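You operate a simulated robot arm through the tools that you are given. There is no shell and no other tool.

Carry out the task below with a simulated two-armed robot. There is one attempt and no reset: what you move stays moved.

TASK
Press a dowel 15 mm deep into the glued pink block.
Fine: set the depth dial for it; grey slide back out and the block into the wooden tray; no more glue; the white switch and the other blocks end as they began.

The check looks at the end state, three seconds after you hand in, the way a careful person would. Anything else that was tipped, shoved, dropped, spilled or broken makes it a failure.

THE ROBOT
Two 7-joint arms with fingered hands on one trunk that stands fixed in place. Base frame: the origin is at the foot of the trunk, x ahead of it, y to its left, z up; the work surface is at about z = 880. Units: mm, degrees, N and s.
The left shoulder is at [70, 153, 1172], the right one opposite. With the tool pointing down near the work surface each hand reaches from about 100 to 880 mm from the base axis, measured 20 degrees to its own side. Payload 3.9 kg a hand.
Tool frame (each hand has its own): the origin (TCP) lies between the finger pads and is the grasp point; the fingertips stand 30 mm ahead of it; z points along the fingers, y is the line along which they close. Largest opening 104 mm; the body of the gripper starts 35 mm behind the TCP. The gripper is a hand of 4 fingers: y runs from the thumb to the fingers, the wrist lies at [-17, -104, -178] in the tool frame, and closing takes about 1.5 s.
Orientation is that of the tool frame in the base frame, as a unit quaternion [x, y, z, w]. With the fingers straight down and the wrist toward the robot, the tool's x, y and z point along [0, 1, 0], [1, 0, 0] and [0, 0, -1] of the base frame.

THE INTERFACE
- The arms move only by the tool send_rows. It takes "left_steps", "right_steps" or both (then of equal length, played together; a hand with none holds still); each is a list of rows, each a list of 3 entries, a list of its own where there are three numbers: the shift along the tool's x, y, z in units of 25 mm (1.0 is 25 mm), then the turn, a rotation vector about the tool's x, y, z in units of 4 degrees (1.0 is 4 degrees), then the opening, from 0 (shut) to 1 (fully open). In form: [[[tx, ty, tz], [wx, wy, wz], gripper], ...]. A call has 1 to 20 rows; each row shifts and turns the commanded pose from where the row before left it, along the tool's axes as they then stand. A call with a number of a shift or a turn outside -1 to 1 is refused whole. Rows are played at 5 a second. More than 50 mm and 8.6 degrees between two rows, or a gripper value outside its range, and nothing of the call is played. A pose out of reach is approached as far as the arm can. The call stops where the force on the tool passes 60 N (or 10 N more than at its start, if that is more) or the arm is blocked; 0.2 s more then pass. Each finger travels about 72 mm/s and halts on what it meets, pressing with about 23 N; the grip force reading is that of the motor and also rises with nothing between the fingers. The clock runs only during rows and for 0.2 s after the last one: add rows that do not move to give the fingers time. It gives the time, the measured TCP pose, the force on the tool (base axes), the opening and the grip force at its end, in the units of the frame above (readings bear some noise), with the torque about the TCP (base axes, N m) and any sound that the robot's microphone picked up.
- Cameras (640 x 400 px; columns grow to the right, rows downward): "scene" is now at [138.6, -9.8, 1413.7]; the picture's right is [-0.11, -0.99, -0.00], its down [-0.46, 0.05, -0.89] and it looks along [0.88, -0.10, -0.46] (base axes); focal length 240 px, centre (320, 200). "left" rides on the left gripper at [-66, -90, -126] in its tool frame; the picture's right is [-0.78, -0.30, 0.56], its down [0.57, -0.70, 0.42] and it looks along [0.26, 0.65, 0.71] (tool axes); focal length 275 px, centre (320, 200). "right" rides on the right gripper at [66, -90, -126] in its tool frame; the picture's right is [-0.78, 0.30, -0.56], its down [-0.57, -0.70, 0.42] and it looks along [-0.26, 0.65, 0.71] (tool axes); focal length 275 px, centre (320, 200). There is no depth. A picture from a camera that has moved, and an enlarged one, comes with that camera's place and axes in the base frame and with its lens.
- get_image(camera): a new picture of that camera. It takes no simulated time.
- raise_lower(by): slides the trunk up (or, below 0, down) by that many mm; the arms and the scene camera ride with it, the base frame stays. It gives what a move gives, with no picture.
- preshape(shape, hand): the hand has 4 fingers and takes this shape, open, in about a second: jaw (thumb against the fingers, like two jaws); tri (thumb and two fingers); tip (a fingertip pinch); poke (one finger out to press); point (the index stretched); flat (the hand flat); cup (the hand cupped); fist (a fist). The gripper value then closes the fingers along that shape, each until it touches; the sizes above hold for jaw. It gives what a move gives, with no picture.
- aim_head(pan, tilt): turns the head with the scene camera to pan (to the left, within 86 degrees either way) and tilt (down, from -29 to 69), counted from straight ahead of the robot. It gives what a move gives.
- inspect(camera, box): a new picture of the part [left, top, right, bottom] of that camera's present view, enlarged. It takes no simulated time.
- sign_off(): hands the job in; it is judged then, once.

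Places have to be worked out from the pictures, the camera data and where the tool is seen. Open the grippers and draw the arms clear of the work before you hand the job in, unless the task says otherwise.

The tools are called by a JSON object that holds its "fn" and its "kwargs". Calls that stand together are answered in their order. send_rows: Moves the arms, as the interface text tells. Its arguments: {"type":"object","properties":{"left_steps":{"type":"array","items":{"type":"array"}},"right_steps":{"type":"array","items":{"type":"array"}}},"required":[]} The other tools are called the same way: raise_lower (by) slides the trunk up or down; preshape (shape, hand) gives the hand a shape; aim_head (pan, tilt) turns the head that bears the scene camera; get_image (camera) takes a picture; inspect (camera, box) takes an enlarged picture of a part of a camera's view; sign_off () hands the job in.

At the start:

```text
t: 0.0
left_eef_pos: [518.1, 109.3, 1329.2]
left_tcp_rot: [0.707, 0.707, -0.001, 0.0]
left_force: [0.3, 0.6, 0.1]
left_wrist_torque: [0.02, -0.02, -0.01]
left_grip_width: 103.8
left_finger_force: 0.1
left_shape: jaw
right_eef_pos: [481.8, -367.4, 1309.9]
right_tcp_rot: [0.707, 0.707, 0.0, 0.0]
right_force: [0.7, -0.1, 0.5]
right_wrist_torque: [-0.01, -0.01, 0.02]
right_grip_width: 103.5
right_finger_force: 0.1
right_shape: jaw
trunk travel left (down, up): [-625.0, 315.0]
head pan, tilt: [-6.2, 27.6]
```

scene: 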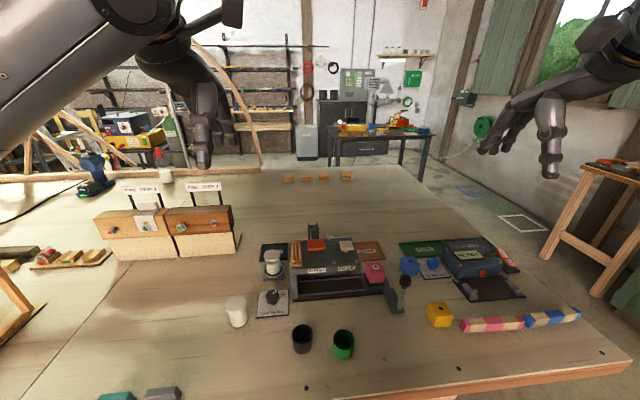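
right: 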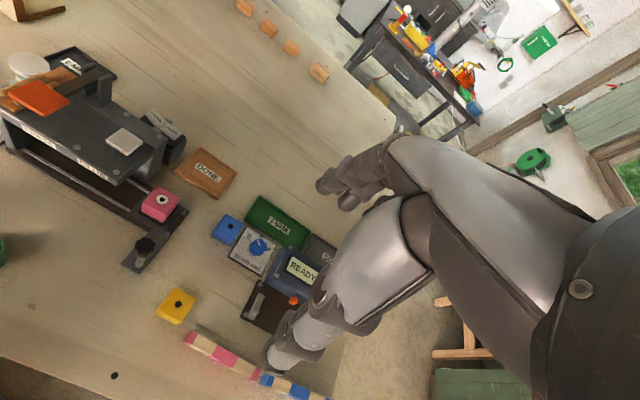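
left: 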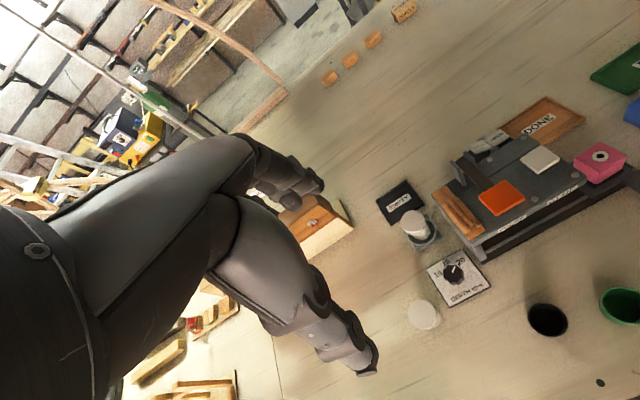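

I start by looking closely at the workspace from the scene camera to read labels and find the parts.

{"fn": "inspect", "kwargs": {"camera": "scene", "box": [220, 210, 420, 335]}}

{"fn": "inspect", "kwargs": {"camera": "scene", "box": [380, 220, 600, 350]}}

{"fn": "inspect", "kwargs": {"camera": "scene", "box": [80, 170, 260, 270]}}

{"fn": "inspect", "kwargs": {"camera": "left", "box": [380, 90, 640, 350]}}

{"fn": "inspect", "kwargs": {"camera": "right", "box": [0, 40, 260, 280]}}

```text
3.20 times, centred on (320, 272) of scene
camera zoom: at [138.6, -9.8, 1413.7], right [-0.11, -0.99, 0.0], down [-0.46, 0.05, -0.89], along [0.88, -0.1, -0.46], focal length 770 px, centre (320, -32)
```

zoom: 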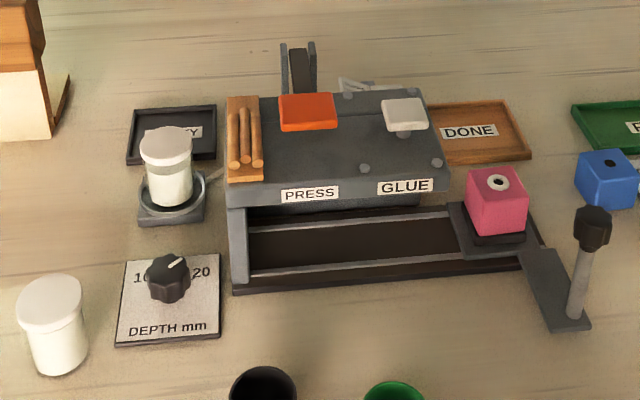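

```text
2.91 times, centred on (490, 285) of scene
camera zoom: at [138.6, -9.8, 1413.7], right [-0.11, -0.99, 0.0], down [-0.46, 0.05, -0.89], along [0.88, -0.1, -0.46], focal length 700 px, centre (-174, -47)
```

zoom: 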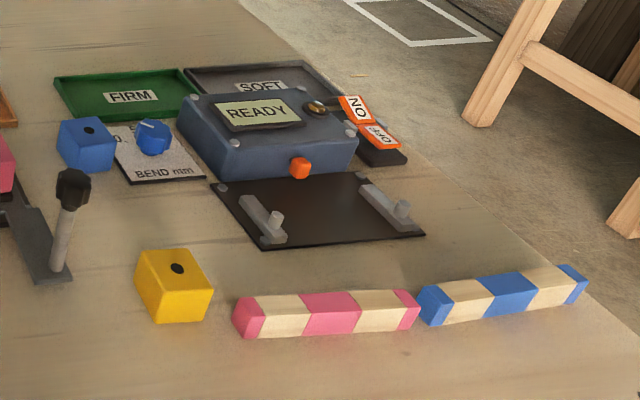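

```text
3.56 times, centred on (170, 220) of scene
camera zoom: at [138.6, -9.8, 1413.7], right [-0.11, -0.99, 0.0], down [-0.46, 0.05, -0.89], along [0.88, -0.1, -0.46], focal length 855 px, centre (853, 129)
```

zoom: 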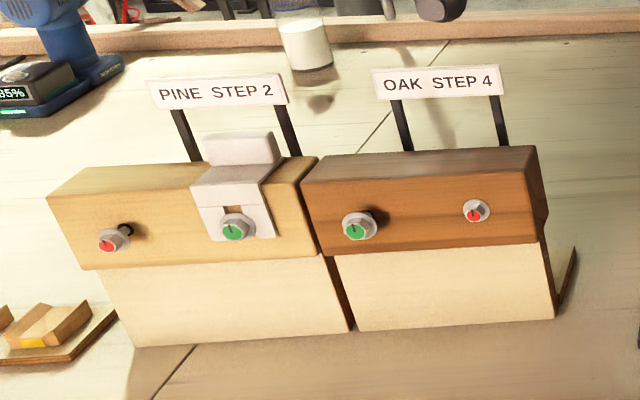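

```text
1.54 times, centred on (510, 220) of left
camera zoom: at [427.7, 42.2, 1454.5], right [-0.3, -0.78, -0.56], down [-0.7, 0.57, -0.42], along [0.65, 0.26, -0.71], focal length 424 px, centre (28, 169)
```

zoom: 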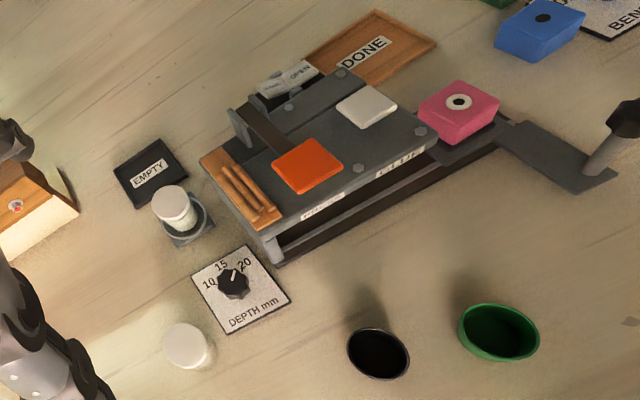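

```text
1.67 times, centred on (130, 160) of right
camera zoom: at [392.5, -301.3, 1434.5], right [0.3, -0.78, 0.56], down [-0.7, -0.57, -0.42], along [0.65, -0.26, -0.71], focal length 459 px, centre (637, 267)
```

zoom: 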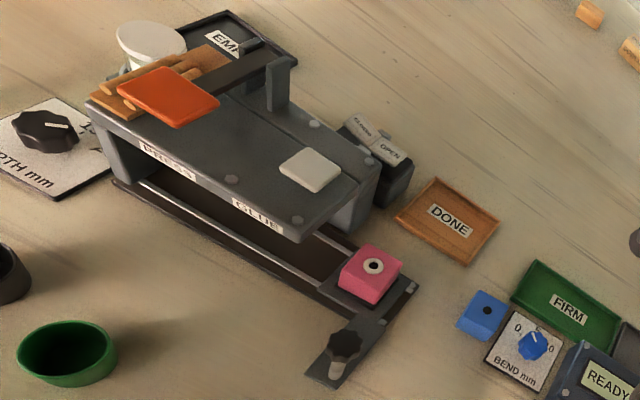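

The press station has a dial (10/15/20), orange PRESS pad, white GLUE pad and a rocker at the back. I zoom in on each to read their states.

{"fn": "inspect", "kwargs": {"camera": "left", "box": [420, 240, 500, 310]}}

{"fn": "inspect", "kwargs": {"camera": "left", "box": [440, 110, 560, 250]}}

{"fn": "inspect", "kwargs": {"camera": "right", "box": [60, 80, 200, 180]}}

{"fn": "inspect", "kwargs": {"camera": "scene", "box": [290, 215, 410, 320]}}

{"fn": "inspect", "kwargs": {"camera": "right", "box": [100, 160, 220, 280]}}

```text
5.71 times, centred on (460, 275) of left
camera zoom: at [427.7, 42.2, 1454.5], right [-0.3, -0.78, -0.56], down [-0.7, 0.57, -0.42], along [0.65, 0.26, -0.71], focal length 1573 px, centre (-480, -229)
```

zoom: 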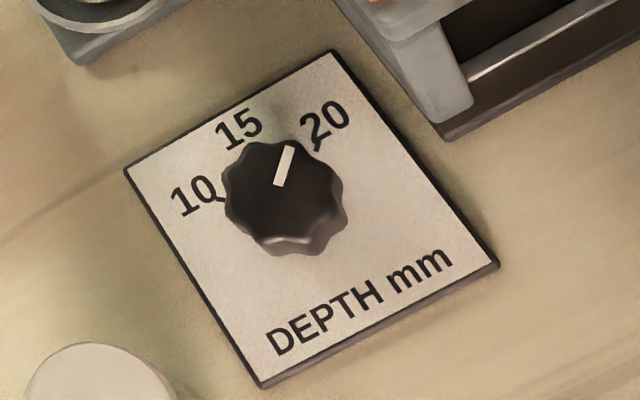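

```text
2.86 times, centred on (500, 180) of left
camera zoom: at [427.7, 42.2, 1454.5], right [-0.3, -0.78, -0.56], down [-0.7, 0.57, -0.42], along [0.65, 0.26, -0.71], focal length 786 px, centre (-194, 257)
```

zoom: 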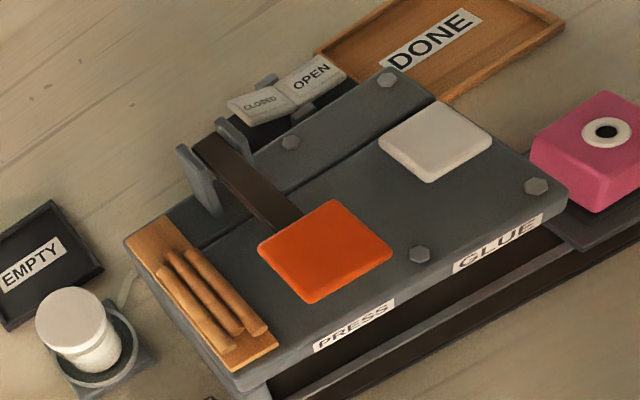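

```text
4.00 times, centred on (130, 130) of right
camera zoom: at [392.5, -301.3, 1434.5], right [0.3, -0.78, 0.56], down [-0.7, -0.57, -0.42], along [0.65, -0.26, -0.71], focal length 1101 px, centre (1080, 480)
```

zoom: 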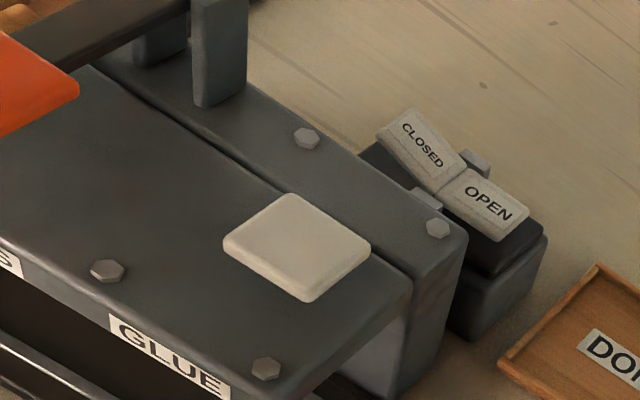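

```text
3.81 times, centred on (350, 268) of scene
camera zoom: at [138.6, -9.8, 1413.7], right [-0.11, -0.99, 0.0], down [-0.46, 0.05, -0.89], along [0.88, -0.1, -0.46], focal length 916 px, centre (206, -57)
```

zoom: 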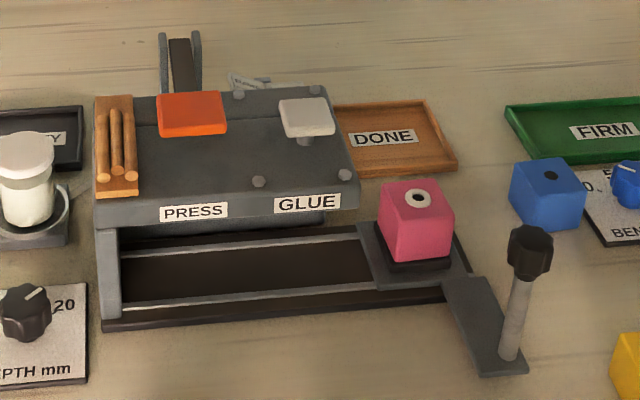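

```text
3.33 times, centred on (160, 220) of right
camera zoom: at [392.5, -301.3, 1434.5], right [0.3, -0.78, 0.56], down [-0.7, -0.57, -0.42], along [0.65, -0.26, -0.71], focal length 918 px, centre (853, 133)
```

zoom: 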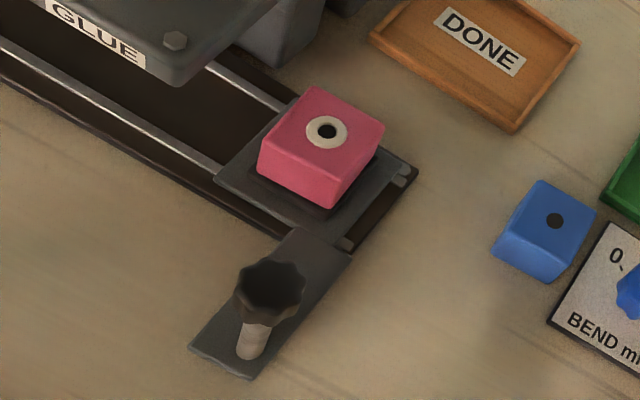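

The dial reads 20 now (pointer ~50° to the right, 15 is straight ahead). I zoom in on the rocker switches and the slide/press for details of how they work.

{"fn": "inspect", "kwargs": {"camera": "right", "box": [136, 95, 196, 145]}}

{"fn": "inspect", "kwargs": {"camera": "scene", "box": [440, 230, 530, 300]}}

{"fn": "inspect", "kwargs": {"camera": "scene", "box": [285, 215, 395, 305]}}

{"fn": "inspect", "kwargs": {"camera": "right", "box": [210, 190, 330, 340]}}

{"fn": "inspect", "kwargs": {"camera": "left", "box": [395, 200, 475, 260]}}

```text
8.00 times, centred on (166, 120) of right
camera zoom: at [392.5, -301.3, 1434.5], right [0.3, -0.78, 0.56], down [-0.7, -0.57, -0.42], along [0.65, -0.26, -0.71], focal length 2202 px, centre (1552, 840)
```

zoom: 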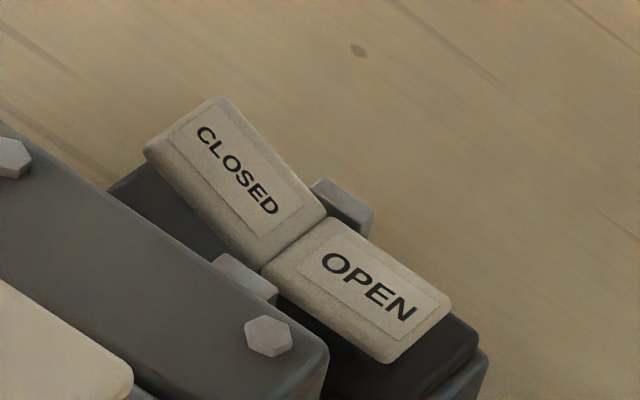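

```text
5.71 times, centred on (485, 265) of scene
camera zoom: at [138.6, -9.8, 1413.7], right [-0.11, -0.99, 0.0], down [-0.46, 0.05, -0.89], along [0.88, -0.1, -0.46], focal length 1374 px, centre (-623, -171)
```

zoom: 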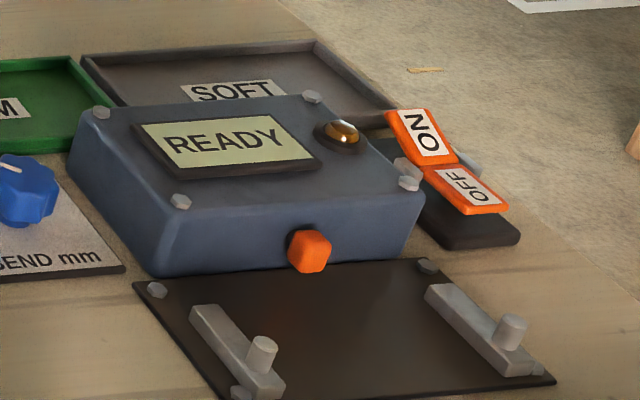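

```text
4.44 times, centred on (340, 260) of scene
camera zoom: at [138.6, -9.8, 1413.7], right [-0.11, -0.99, 0.0], down [-0.46, 0.05, -0.89], along [0.88, -0.1, -0.46], focal length 1069 px, centre (231, -67)
```

zoom: 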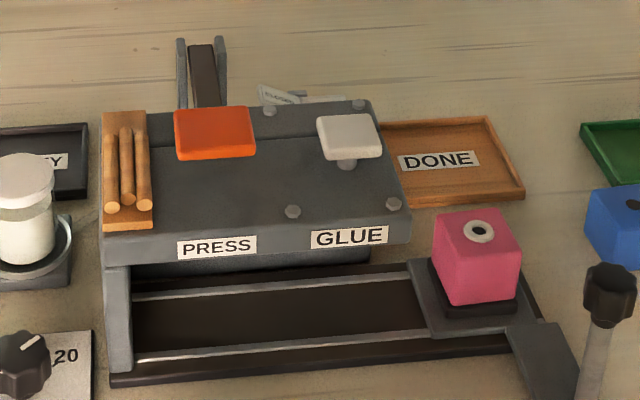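

```text
2.67 times, centred on (270, 265) of right
camera zoom: at [392.5, -301.3, 1434.5], right [0.3, -0.78, 0.56], down [-0.7, -0.57, -0.42], along [0.65, -0.26, -0.71], focal length 734 px, centre (453, 27)
```

zoom: 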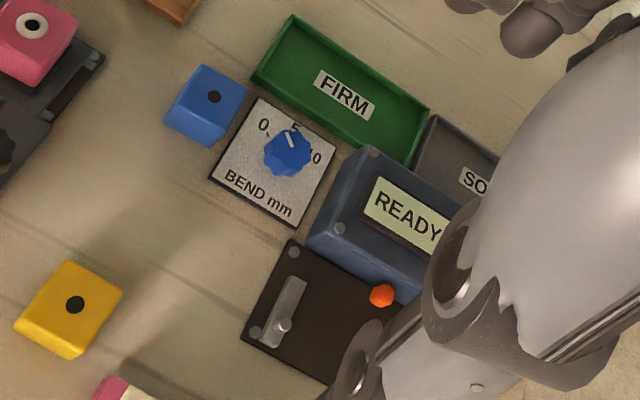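

```text
6.67 times, centred on (435, 230) of left
camera zoom: at [427.7, 42.2, 1454.5], right [-0.3, -0.78, -0.56], down [-0.7, 0.57, -0.42], along [0.65, 0.26, -0.71], focal length 1835 px, centre (-447, 0)
```

zoom: 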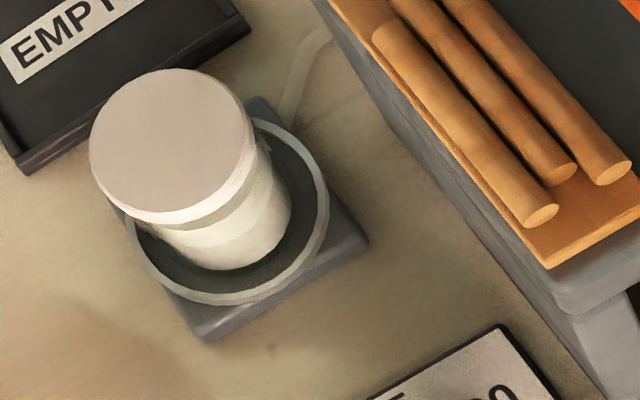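

I look at the hands themselves to judge how much room the palm and fingers need beside the machine.

{"fn": "inspect", "kwargs": {"camera": "scene", "box": [90, 0, 290, 190]}}

{"fn": "inspect", "kwargs": {"camera": "scene", "box": [460, 0, 640, 200]}}

{"fn": "aim_head", "kwargs": {"pan": 0, "tilt": 45}}

{"fn": "get_image", "kwargs": {"camera": "scene"}}

```text
2.11 times, centred on (190, 95) of scene
camera zoom: at [138.6, -9.8, 1413.7], right [-0.11, -0.99, 0.0], down [-0.46, 0.05, -0.89], along [0.88, -0.1, -0.46], focal length 506 px, centre (594, 421)
```

zoom: 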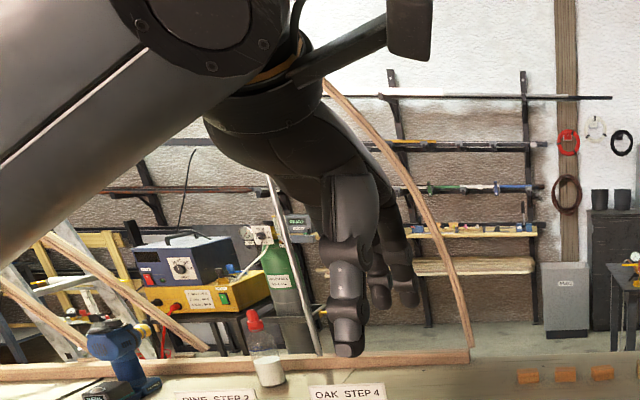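

```text
2.00 times, centred on (550, 100) of scene
camera zoom: at [138.6, -9.8, 1413.7], right [-0.11, -0.99, 0.0], down [-0.46, 0.05, -0.89], along [0.88, -0.1, -0.46], focal length 481 px, centre (-140, 400)
```

zoom: 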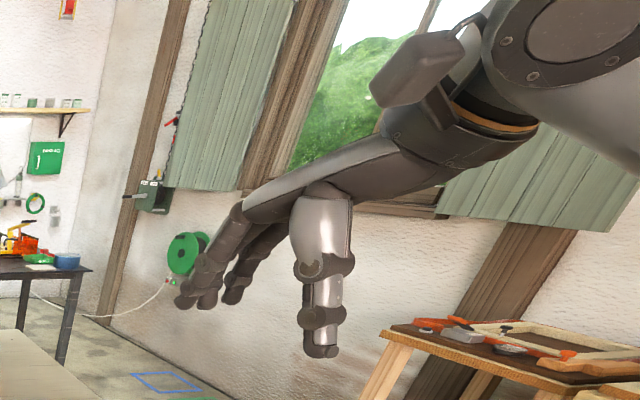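

```text
t: 0.8
left_eef_pos: [517.9, 108.9, 1330.0]
left_tcp_rot: [0.707, 0.707, 0.0, -0.001]
left_force: [-0.1, -0.3, -0.2]
left_wrist_torque: [0.02, -0.01, 0.01]
left_grip_width: 103.7
left_finger_force: 0.0
left_shape: jaw
right_eef_pos: [482.2, -365.7, 1308.9]
right_tcp_rot: [0.707, 0.707, 0.0, 0.0]
right_force: [0.8, -0.5, -0.4]
right_wrist_torque: [-0.01, -0.01, 0.0]
right_grip_width: 103.8
right_finger_force: 0.1
right_shape: jaw
trunk travel left (down, up): [-625.0, 315.0]
head pan, tilt: [0.0, 45.0]
```

```text
taken
camera scene: at [129.1, -0.1, 1387.3], right [0.0, -1.0, 0.0], down [-0.71, 0.0, -0.71], along [0.71, 0.0, -0.71], focal length 240 px, centre (320, 200)
```

scene: 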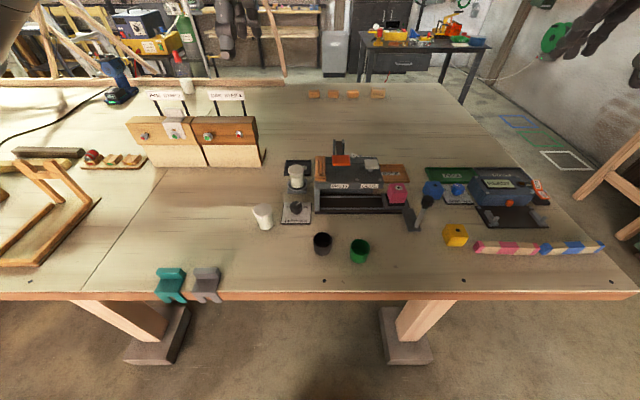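

I zoom on the dial neighbourhood in the new view to measure clearances between the dial, the jars and the machine.

{"fn": "inspect", "kwargs": {"camera": "scene", "box": [240, 150, 340, 240]}}

{"fn": "inspect", "kwargs": {"camera": "left", "box": [400, 180, 520, 340]}}

{"fn": "inspect", "kwargs": {"camera": "scene", "box": [330, 160, 450, 260]}}

```text
4.44 times, centred on (290, 195) of scene
camera zoom: at [129.1, -0.1, 1387.3], right [0.0, -1.0, 0.0], down [-0.71, 0.0, -0.71], along [0.71, 0.0, -0.71], focal length 1069 px, centre (453, 222)
```

zoom: 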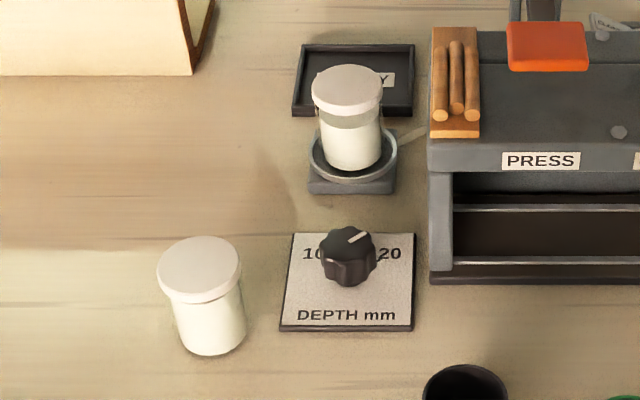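

```text
2.50 times, centred on (460, 260) of left
camera zoom: at [427.7, 42.2, 1454.5], right [-0.3, -0.78, -0.56], down [-0.7, 0.57, -0.42], along [0.65, 0.26, -0.71], focal length 688 px, centre (-30, 50)
```

zoom: 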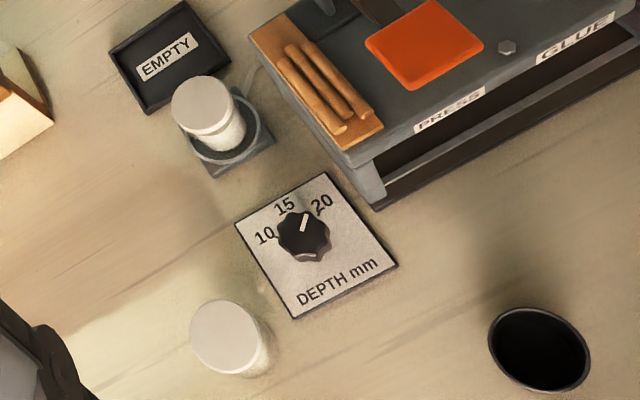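

```text
4.00 times, centred on (390, 210) of scene
camera zoom: at [129.1, -0.1, 1387.3], right [0.0, -1.0, 0.0], down [-0.71, 0.0, -0.71], along [0.71, 0.0, -0.71], focal length 962 px, centre (40, 160)
```

zoom: 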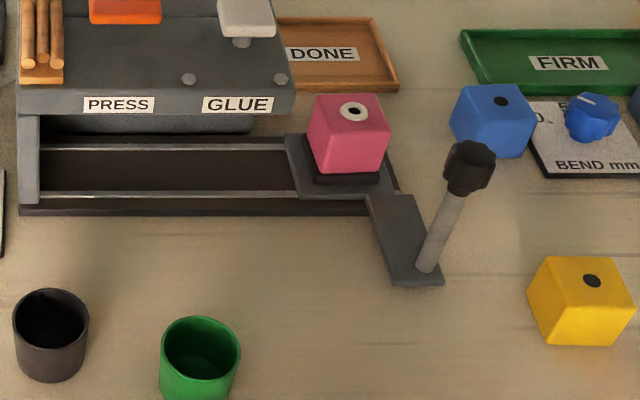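

The dial axis is at about (585, 60), the machine's left side at y≈14, and the front jar at about (544, 140) with its top at z≈946. I bring the left hand above the dial, then lean it 20° to the left so the palm stays clear of the machine.

{"fn": "send_rows", "kwargs": {"left_steps": [[[-0.196, 0.268, 0.92], [0, 0, 0], 0.65], [[-0.196, 0.268, 0.92], [0, 0, 0], 0.65], [[-0.196, 0.268, 0.92], [0, 0, 0], 0.65], [[-0.196, 0.268, 0.92], [0, 0, 0], 0.65], [[-0.196, 0.268, 0.92], [0, 0, 0], 0.65], [[-0.196, 0.268, 0.92], [0, 0, 0], 0.65], [[-0.196, 0.268, 0.92], [0, 0, 0], 0.65], [[-0.196, 0.268, 0.92], [0, 0, 0], 0.65], [[-0.196, 0.268, 0.92], [0, 0, 0], 0.65], [[-0.196, 0.268, 0.92], [0, 0, 0], 0.65], [[0, 0, 0], [0, -1, 0], 0.65], [[0, 0, 0], [0, -1, 0], 0.65], [[0, 0, 0], [0, -1, 0], 0.65], [[0, 0, 0], [0, -1, 0], 0.65], [[0, 0, 0], [0, -1, 0], 0.65], [[0, 0, 0], [0, 0, 0], 0.65]]}}

{"fn": "get_image", "kwargs": {"camera": "scene"}}

{"fn": "get_image", "kwargs": {"camera": "left"}}

```text
t: 4.2
left_eef_pos: [585.8, 58.3, 1100.2]
left_tcp_rot: [0.696, 0.697, -0.123, 0.123]
left_force: [0.3, -0.1, -0.1]
left_wrist_torque: [0.0, -0.02, 0.04]
left_grip_width: 67.8
left_finger_force: 0.0
left_shape: jaw
right_eef_pos: [483.5, -367.3, 1308.4]
right_tcp_rot: [0.706, 0.708, 0.0, 0.0]
right_force: [-0.4, -0.9, -0.4]
right_wrist_torque: [0.03, 0.01, -0.01]
right_grip_width: 103.5
right_finger_force: 0.0
right_shape: jaw
trunk travel left (down, up): [-625.0, 315.0]
head pan, tilt: [0.0, 45.0]
```

```text
taken
camera scene: at [129.1, -0.3, 1387.2], right [0.0, -1.0, 0.0], down [-0.71, 0.0, -0.71], along [0.71, 0.0, -0.71], focal length 240 px, centre (320, 200)
```

scene: 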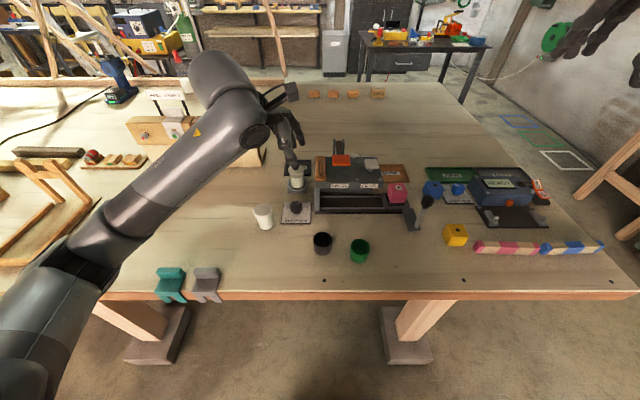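

```text
taken
camera left: at [495.2, 39.4, 1239.8], right [-0.3, -0.92, -0.26], down [-0.7, 0.39, -0.6], along [0.65, 0.0, -0.76], focal length 275 px, centre (320, 200)
```

left: 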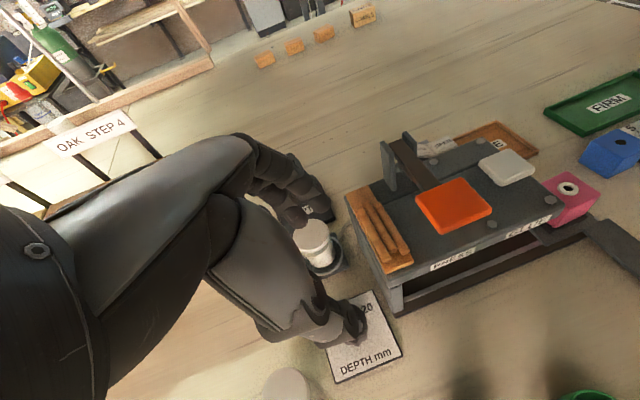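

The hand is over the dial with the lean as intended. I lower it part-way, to z≈975, and check the clearances again.

{"fn": "send_rows", "kwargs": {"left_steps": [[[0.296, -0.005, 0.78], [0, 0, 0], 0.65], [[0.296, -0.005, 0.78], [0, 0, 0], 0.65], [[0.296, -0.005, 0.78], [0, 0, 0], 0.65], [[0.296, -0.005, 0.78], [0, 0, 0], 0.65], [[0.296, -0.005, 0.78], [0, 0, 0], 0.65], [[0.296, -0.005, 0.78], [0, 0, 0], 0.65], [[0, 0, 0], [0, 0, 0], 0.65]]}}

{"fn": "inspect", "kwargs": {"camera": "scene", "box": [220, 100, 380, 240]}}

{"fn": "get_image", "kwargs": {"camera": "left"}}

{"fn": "get_image", "kwargs": {"camera": "right"}}

```text
t: 5.8
left_eef_pos: [584.0, 60.8, 973.5]
left_tcp_rot: [0.696, 0.696, -0.123, 0.123]
left_force: [0.8, 0.3, -0.2]
left_wrist_torque: [0.0, 0.01, -0.01]
left_grip_width: 67.9
left_finger_force: 0.1
left_shape: jaw
right_eef_pos: [482.5, -367.4, 1309.5]
right_tcp_rot: [0.707, 0.707, 0.0, 0.0]
right_force: [-0.3, 0.6, -0.5]
right_wrist_torque: [0.0, -0.03, -0.02]
right_grip_width: 103.6
right_finger_force: 0.0
right_shape: jaw
trunk travel left (down, up): [-625.0, 315.0]
head pan, tilt: [0.0, 45.0]
```

```text
2.86 times, centred on (300, 170) of scene
camera zoom: at [129.1, -0.1, 1387.2], right [0.0, -1.0, 0.0], down [-0.71, 0.0, -0.71], along [0.71, 0.0, -0.71], focal length 687 px, centre (377, 286)
```

zoom: 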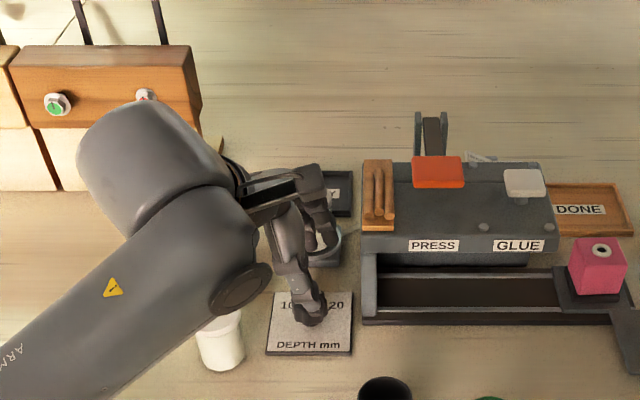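

```text
taken
camera left: at [493.9, 41.5, 1113.9], right [-0.3, -0.92, -0.26], down [-0.7, 0.39, -0.59], along [0.65, 0.0, -0.76], focal length 275 px, centre (320, 200)
```

left: 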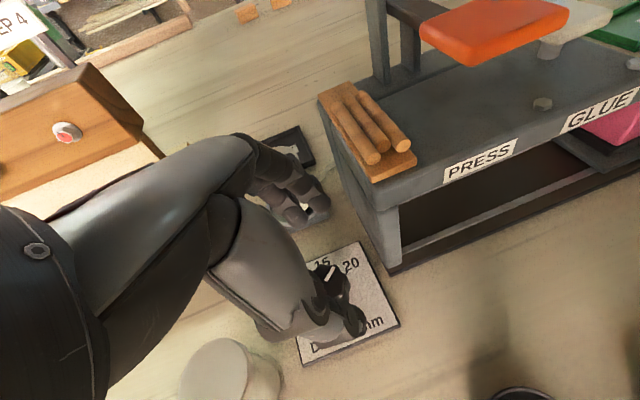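

```text
taken
camera right: at [392.5, -301.4, 1434.5], right [0.3, -0.78, 0.56], down [-0.7, -0.57, -0.42], along [0.65, -0.26, -0.71], focal length 275 px, centre (320, 200)
```

right: 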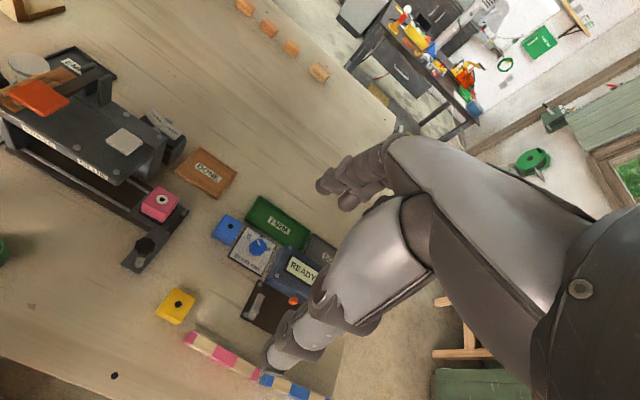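

Fingers straddle the knob (thumb on the near side, fingers beyond) with clearance to both jars and the machine. I lower to z≈928, so tips reach about 10 mm above the panel.

{"fn": "send_rows", "kwargs": {"left_steps": [[[0.148, 0.01, 0.431], [0, 0, 0], 0.65], [[0.148, 0.01, 0.431], [0, 0, 0], 0.65], [[0.148, 0.01, 0.431], [0, 0, 0], 0.65], [[0.148, 0.01, 0.431], [0, 0, 0], 0.65], [[0, 0, 0], [0, 0, 0], 0.65]]}}

{"fn": "inspect", "kwargs": {"camera": "left", "box": [200, 120, 460, 380]}}

{"fn": "inspect", "kwargs": {"camera": "scene", "box": [240, 130, 360, 240]}}

```text
t: 7.0
left_eef_pos: [584.7, 60.9, 928.4]
left_tcp_rot: [0.696, 0.697, -0.122, 0.122]
left_force: [0.2, 0.9, -0.5]
left_wrist_torque: [-0.03, 0.02, -0.01]
left_grip_width: 67.8
left_finger_force: 0.1
left_shape: jaw
right_eef_pos: [482.1, -366.6, 1310.6]
right_tcp_rot: [0.708, 0.706, 0.0, -0.001]
right_force: [-0.8, -0.6, 0.0]
right_wrist_torque: [-0.04, 0.0, 0.0]
right_grip_width: 103.6
right_finger_force: 0.1
right_shape: jaw
trunk travel left (down, up): [-625.0, 315.0]
head pan, tilt: [0.0, 45.0]
```

```text
1.54 times, centred on (330, 250) of left
camera zoom: at [494.1, 40.8, 1068.5], right [-0.3, -0.92, -0.26], down [-0.7, 0.39, -0.59], along [0.65, 0.0, -0.76], focal length 424 px, centre (305, 123)
```

zoom: 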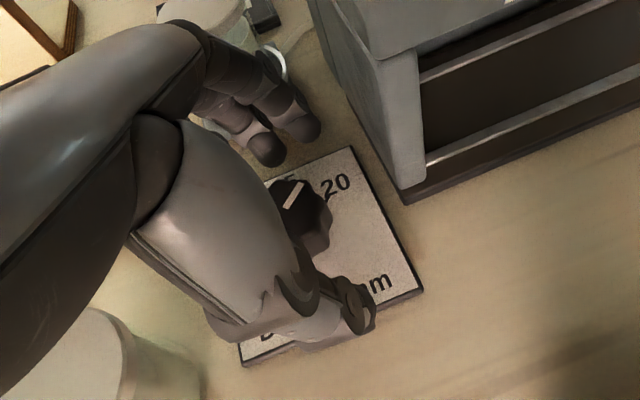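

```text
3.64 times, centred on (300, 185) of scene
camera zoom: at [129.1, -0.1, 1387.2], right [0.0, -1.0, 0.0], down [-0.71, 0.0, -0.71], along [0.71, 0.0, -0.71], focal length 874 px, centre (393, 254)
```

zoom: 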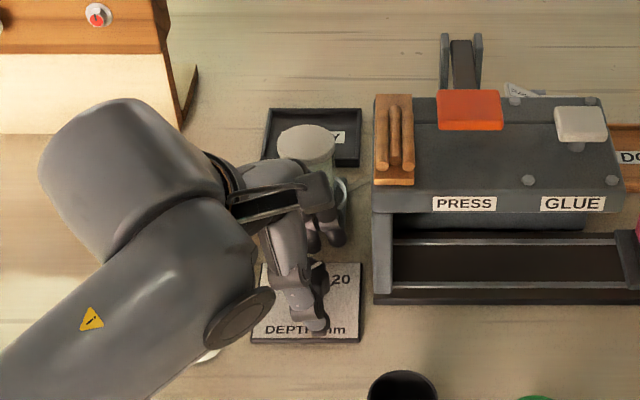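

Tips are around the knob, nothing is touched. I close the fingers on the knob.

{"fn": "send_rows", "kwargs": {"left_steps": [[[0, 0, 0], [0, 0, 0], 0.3], [[0, 0, 0], [0, 0, 0], 0.2], [[0, 0, 0], [0, 0, 0], 0.2], [[0, 0, 0], [0, 0, 0], 0.2], [[0, 0, 0], [0, 0, 0], 0.2], [[0, 0, 0], [0, 0, 0], 0.2], [[0, 0, 0], [0, 0, 0], 0.2]]}}

{"fn": "inspect", "kwargs": {"camera": "left", "box": [200, 120, 460, 380]}}

```text
t: 8.6
left_eef_pos: [583.7, 59.8, 928.7]
left_tcp_rot: [0.696, 0.696, -0.123, 0.122]
left_force: [-1.3, -2.4, -2.7]
left_wrist_torque: [0.02, -0.06, -0.01]
left_grip_width: 18.4
left_finger_force: 22.7
left_shape: jaw
right_eef_pos: [483.1, -368.2, 1309.5]
right_tcp_rot: [0.707, 0.708, 0.0, 0.001]
right_force: [-0.5, -0.4, -0.7]
right_wrist_torque: [0.03, 0.01, -0.02]
right_grip_width: 103.9
right_finger_force: 0.0
right_shape: jaw
trunk travel left (down, up): [-625.0, 315.0]
head pan, tilt: [0.0, 45.0]
```

```text
1.54 times, centred on (330, 250) of left
camera zoom: at [494.3, 40.2, 1068.4], right [-0.3, -0.92, -0.26], down [-0.7, 0.39, -0.59], along [0.65, 0.0, -0.76], focal length 424 px, centre (305, 123)
```

zoom: 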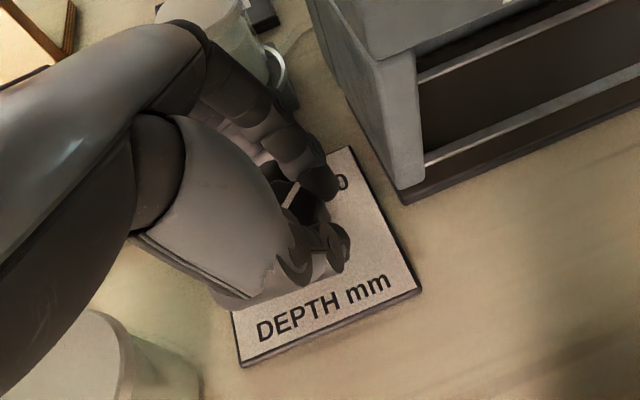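

The grip closed off-centre: because of the lean, the fingertips sit about 9 mm to the right of the knob axis. I reopen, shift 9 mm to the left so the tips are centred on the knob, and close again.

{"fn": "send_rows", "kwargs": {"left_steps": [[[0, 0, 0], [0, 0, 0], 0.65], [[0, 0, 0], [0, 0, 0], 0.65], [[0, 0, 0], [0, 0, 0], 0.65], [[0, 0, 0], [0, 0, 0], 0.65], [[0.188, 0.02, -0.012], [0, 0, 0], 0.65], [[0.188, 0.02, -0.012], [0, 0, 0], 0.65], [[0, 0, 0], [0, 0, 0], 0.65]]}}

{"fn": "inspect", "kwargs": {"camera": "left", "box": [200, 120, 460, 380]}}

```text
t: 10.2
left_eef_pos: [585.4, 69.7, 925.8]
left_tcp_rot: [0.697, 0.696, -0.123, 0.122]
left_force: [-0.2, 0.0, -0.3]
left_wrist_torque: [-0.04, 0.0, 0.01]
left_grip_width: 67.1
left_finger_force: 0.0
left_shape: jaw
right_eef_pos: [482.7, -367.9, 1310.3]
right_tcp_rot: [0.708, 0.707, 0.0, 0.0]
right_force: [0.9, -0.1, 0.0]
right_wrist_torque: [-0.03, -0.01, -0.03]
right_grip_width: 103.5
right_finger_force: 0.0
right_shape: jaw
trunk travel left (down, up): [-625.0, 315.0]
head pan, tilt: [0.0, 45.0]
```

```text
1.54 times, centred on (330, 250) of left
camera zoom: at [495.8, 49.6, 1065.8], right [-0.3, -0.92, -0.26], down [-0.7, 0.39, -0.59], along [0.65, 0.0, -0.76], focal length 424 px, centre (305, 123)
```

zoom: 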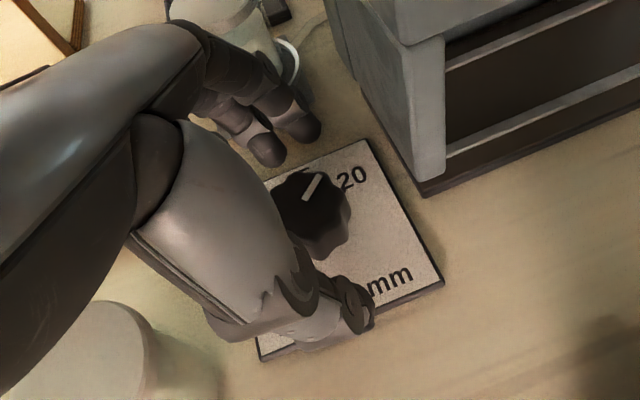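

Now the thumb–finger line passes through the knob centre. I close again.

{"fn": "send_rows", "kwargs": {"left_steps": [[[0, 0, 0], [0, 0, 0], 0.3], [[0, 0, 0], [0, 0, 0], 0.2], [[0, 0, 0], [0, 0, 0], 0.2], [[0, 0, 0], [0, 0, 0], 0.2], [[0, 0, 0], [0, 0, 0], 0.2], [[0, 0, 0], [0, 0, 0], 0.2], [[0, 0, 0], [0, 0, 0], 0.2]]}}

{"fn": "inspect", "kwargs": {"camera": "left", "box": [200, 120, 460, 380]}}

```text
t: 11.8
left_eef_pos: [585.5, 69.4, 925.3]
left_tcp_rot: [0.696, 0.696, -0.123, 0.123]
left_force: [-3.9, -2.7, -3.2]
left_wrist_torque: [-0.06, 0.06, -0.01]
left_grip_width: 25.1
left_finger_force: 23.1
left_shape: jaw
right_eef_pos: [482.7, -368.0, 1309.4]
right_tcp_rot: [0.707, 0.707, 0.0, 0.001]
right_force: [-0.4, -0.4, 0.3]
right_wrist_torque: [0.03, -0.01, 0.04]
right_grip_width: 103.9
right_finger_force: 0.0
right_shape: jaw
trunk travel left (down, up): [-625.0, 315.0]
head pan, tilt: [0.0, 45.0]
```

```text
1.54 times, centred on (330, 250) of left
camera zoom: at [495.3, 49.0, 1065.9], right [-0.3, -0.92, -0.26], down [-0.7, 0.39, -0.59], along [0.65, 0.0, -0.76], focal length 424 px, centre (305, 123)
```

zoom: 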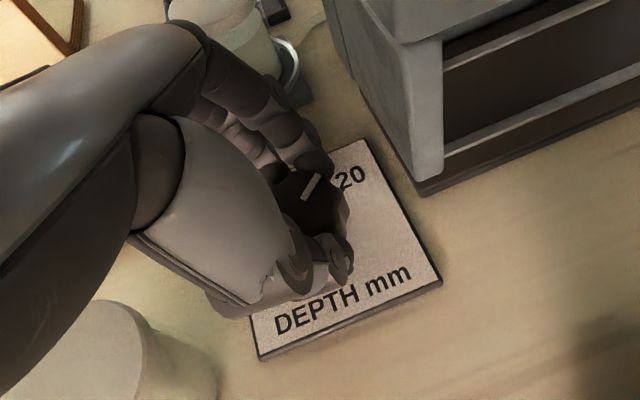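

The knob is held firmly at its centre. I turn counter-clockwise about the vertical knob axis by 24° first, then check the pointer.

{"fn": "send_rows", "kwargs": {"left_steps": [[[-0.0008, -0.0254, 0.0003], [-0.342, 0, -0.94], 0.2], [[-0.0008, -0.0254, 0.0003], [-0.342, 0, -0.94], 0.2], [[-0.0008, -0.0254, 0.0003], [-0.342, 0, -0.94], 0.2], [[-0.0008, -0.0254, 0.0003], [-0.342, 0, -0.94], 0.2], [[-0.0008, -0.0254, 0.0003], [-0.342, 0, -0.94], 0.2], [[-0.0008, -0.0254, 0.0003], [-0.342, 0, -0.94], 0.2], [[0, 0, 0], [0, 0, 0], 0.2]]}}

{"fn": "inspect", "kwargs": {"camera": "left", "box": [200, 120, 460, 380]}}

{"fn": "inspect", "kwargs": {"camera": "scene", "box": [240, 130, 360, 240]}}

```text
t: 13.4
left_eef_pos: [583.1, 68.5, 925.6]
left_tcp_rot: [0.537, 0.825, -0.095, 0.146]
left_force: [0.5, -4.9, -4.0]
left_wrist_torque: [-0.05, -0.02, 0.0]
left_grip_width: 24.7
left_finger_force: 23.1
left_shape: jaw
right_eef_pos: [483.3, -367.3, 1308.2]
right_tcp_rot: [0.708, 0.707, 0.0, -0.001]
right_force: [1.1, -0.4, -0.1]
right_wrist_torque: [0.01, -0.01, 0.0]
right_grip_width: 103.6
right_finger_force: 0.1
right_shape: jaw
trunk travel left (down, up): [-625.0, 315.0]
head pan, tilt: [0.0, 45.0]
```

```text
1.54 times, centred on (330, 250) of left
camera zoom: at [508.9, 13.7, 1066.0], right [0.1, -0.96, -0.26], down [-0.8, 0.07, -0.59], along [0.59, 0.27, -0.76], focal length 424 px, centre (305, 123)
```

zoom: 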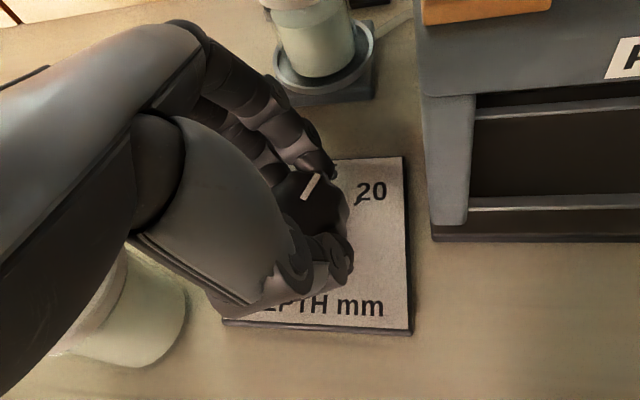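

```text
3.64 times, centred on (300, 185) of scene
camera zoom: at [130.0, -0.9, 1387.2], right [0.0, -1.0, 0.0], down [-0.71, 0.0, -0.71], along [0.71, 0.0, -0.71], focal length 874 px, centre (393, 254)
```

zoom: 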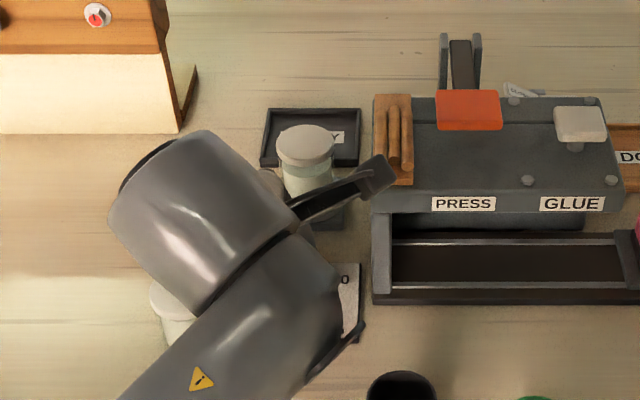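

The knob follows the hand (pointer fixed relative to fingers, panel turned beneath). I continue 25° more and check.

{"fn": "send_rows", "kwargs": {"left_steps": [[[-0.0008, -0.0254, 0.0003], [-0.342, 0, -0.94], 0.2], [[-0.0008, -0.0254, 0.0003], [-0.342, 0, -0.94], 0.2], [[-0.0008, -0.0254, 0.0003], [-0.342, 0, -0.94], 0.2], [[-0.0008, -0.0254, 0.0003], [-0.342, 0, -0.94], 0.2], [[-0.0008, -0.0254, 0.0003], [-0.342, 0, -0.94], 0.2], [[-0.0008, -0.0254, 0.0003], [-0.342, 0, -0.94], 0.2], [[0, -0.0064, 0], [-0.0855, 0, -0.235], 0.2], [[0, 0, 0], [0, 0, 0], 0.2]]}}

{"fn": "inspect", "kwargs": {"camera": "left", "box": [260, 160, 420, 320]}}

{"fn": "inspect", "kwargs": {"camera": "scene", "box": [240, 130, 360, 240]}}

```text
t: 15.2
left_eef_pos: [580.7, 66.2, 925.4]
left_tcp_rot: [0.344, 0.923, -0.061, 0.163]
left_force: [9.7, -0.5, 2.9]
left_wrist_torque: [0.1, -0.27, -0.01]
left_grip_width: 25.1
left_finger_force: 23.0
left_shape: jaw
right_eef_pos: [483.9, -366.6, 1309.2]
right_tcp_rot: [0.707, 0.707, 0.0, -0.001]
right_force: [-0.3, 0.6, 0.0]
right_wrist_torque: [0.01, -0.03, -0.01]
right_grip_width: 103.8
right_finger_force: 0.1
right_shape: jaw
trunk travel left (down, up): [-625.0, 315.0]
head pan, tilt: [0.0, 45.0]
```

```text
2.50 times, centred on (340, 240) of left
camera zoom: at [535.7, -14.6, 1065.5], right [0.5, -0.83, -0.26], down [-0.76, -0.27, -0.6], along [0.42, 0.49, -0.76], focal length 688 px, centre (270, 100)
```

zoom: 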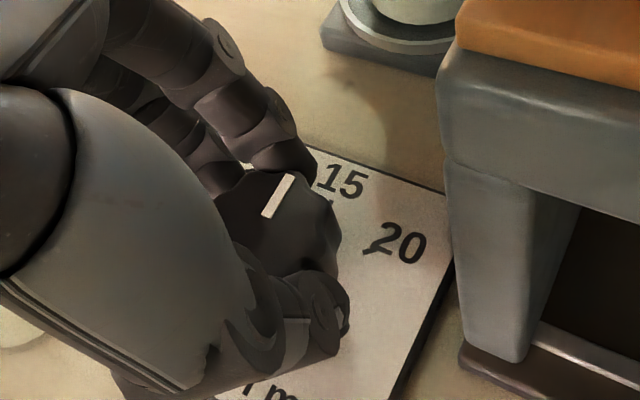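

```text
3.64 times, centred on (300, 185) of scene
camera zoom: at [130.6, -0.4, 1387.1], right [0.0, -1.0, 0.0], down [-0.71, 0.0, -0.71], along [0.71, 0.0, -0.71], focal length 874 px, centre (393, 254)
```

zoom: 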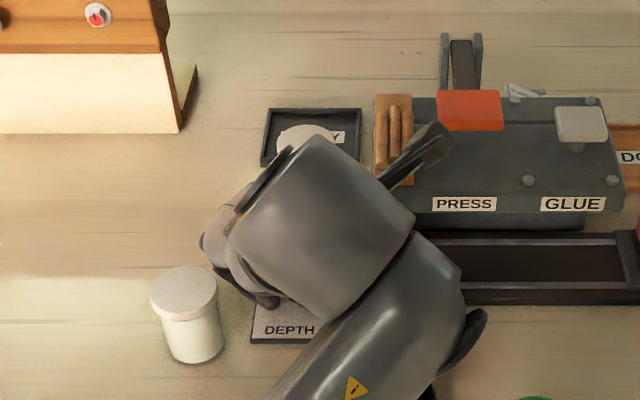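

The pointer is about at 15, perhaps 2–3° short. I add 2.5°, then open the fingers and lift clear to look at it unobstructed.

{"fn": "send_rows", "kwargs": {"left_steps": [[[0, -0.0159, 0], [-0.214, 0, -0.588], 0.2], [[0, 0, 0], [0, 0, 0], 0.2], [[0, 0, 0], [0, 0, 0], 0.5], [[0, 0, 0], [0, 0, 0], 0.65], [[0, 0, 0], [0, 0, 0], 0.65], [[0, 0, 0], [0, 0, 0], 0.65], [[0, 0, 0], [0, 0, 0], 0.65]]}}

{"fn": "inspect", "kwargs": {"camera": "left", "box": [260, 160, 420, 320]}}

```text
t: 16.8
left_eef_pos: [578.3, 68.4, 925.8]
left_tcp_rot: [0.325, 0.929, -0.057, 0.165]
left_force: [-0.3, -0.2, -0.1]
left_wrist_torque: [0.02, 0.0, 0.01]
left_grip_width: 67.4
left_finger_force: 0.1
left_shape: jaw
right_eef_pos: [482.6, -366.9, 1309.1]
right_tcp_rot: [0.707, 0.707, 0.0, 0.0]
right_force: [-0.4, -0.5, 0.5]
right_wrist_torque: [0.02, -0.02, 0.03]
right_grip_width: 103.8
right_finger_force: 0.0
right_shape: jaw
trunk travel left (down, up): [-625.0, 315.0]
head pan, tilt: [0.0, 45.0]
```

```text
2.50 times, centred on (340, 240) of left
camera zoom: at [537.6, -16.0, 1065.8], right [0.54, -0.8, -0.26], down [-0.74, -0.3, -0.59], along [0.4, 0.51, -0.76], focal length 688 px, centre (270, 100)
```

zoom: 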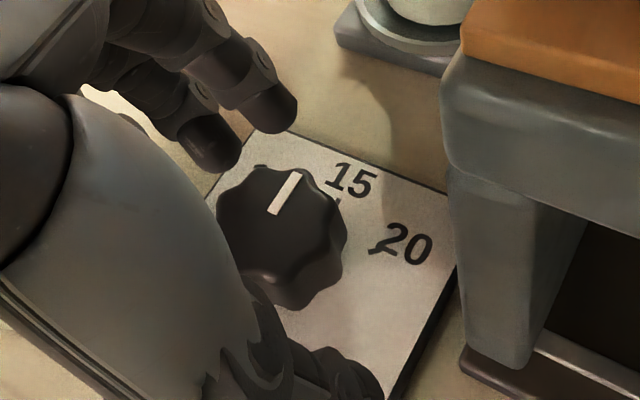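

Released. I lift straight up clear of the dial to view the pointer.

{"fn": "send_rows", "kwargs": {"left_steps": [[[-0.2, 0, -0.55], [0, 0, 0], 0.65], [[-0.293, 0, -0.806], [0, 0, 0], 0.65], [[-0.293, 0, -0.806], [0, 0, 0], 0.65], [[-0.293, 0, -0.806], [0, 0, 0], 0.65], [[-0.293, 0, -0.806], [0, 0, 0], 0.65], [[-0.293, 0, -0.806], [0, 0, 0], 0.65], [[-0.293, 0, -0.806], [0, 0, 0], 0.65], [[0, 0, 0], [0, 0, 0], 0.65]]}}

{"fn": "get_image", "kwargs": {"camera": "left"}}

{"fn": "get_image", "kwargs": {"camera": "scene"}}

```text
t: 18.6
left_eef_pos: [581.0, 80.5, 1068.2]
left_tcp_rot: [0.319, 0.933, -0.042, 0.162]
left_force: [0.1, -0.6, 0.3]
left_wrist_torque: [0.02, -0.01, -0.03]
left_grip_width: 67.3
left_finger_force: 0.1
left_shape: jaw
right_eef_pos: [482.2, -367.6, 1310.4]
right_tcp_rot: [0.707, 0.708, 0.0, 0.0]
right_force: [-0.1, -0.4, 0.6]
right_wrist_torque: [-0.04, 0.05, -0.01]
right_grip_width: 103.7
right_finger_force: 0.0
right_shape: jaw
trunk travel left (down, up): [-625.0, 315.0]
head pan, tilt: [0.0, 45.0]
```

```text
taken
camera left: at [540.3, -8.3, 1206.3], right [0.55, -0.79, -0.28], down [-0.74, -0.3, -0.61], along [0.39, 0.54, -0.74], focal length 275 px, centre (320, 200)
```

left: 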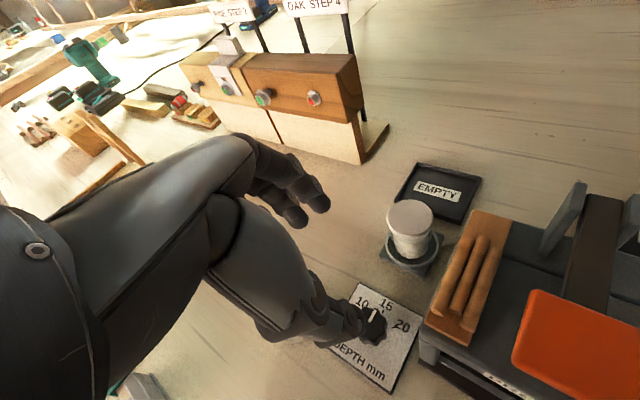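

```text
taken
camera scene: at [129.1, -0.2, 1387.2], right [0.0, -1.0, 0.0], down [-0.71, 0.0, -0.71], along [0.71, 0.0, -0.71], focal length 240 px, centre (320, 200)
```

scene: 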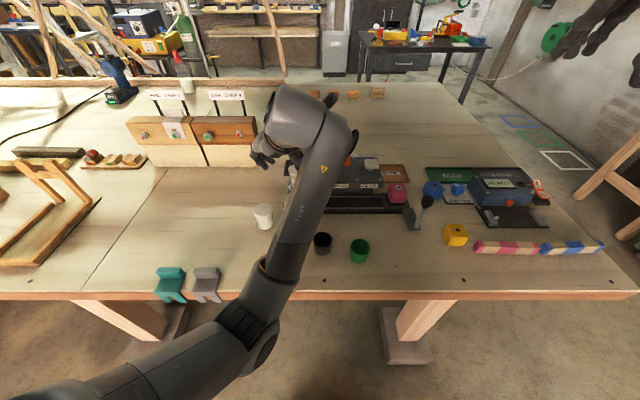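

I zoom on the dial to measure the pointer angle.

{"fn": "inspect", "kwargs": {"camera": "left", "box": [320, 270, 440, 390]}}

```text
3.33 times, centred on (380, 330) of left
camera zoom: at [540.3, -8.3, 1206.3], right [0.55, -0.79, -0.28], down [-0.74, -0.3, -0.61], along [0.39, 0.54, -0.74], focal length 918 px, centre (120, -233)
```

zoom: 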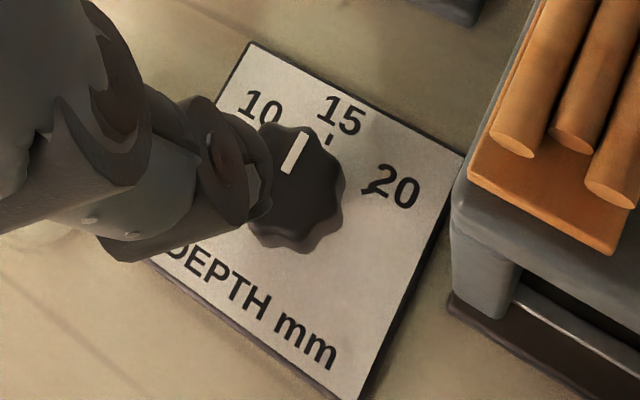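

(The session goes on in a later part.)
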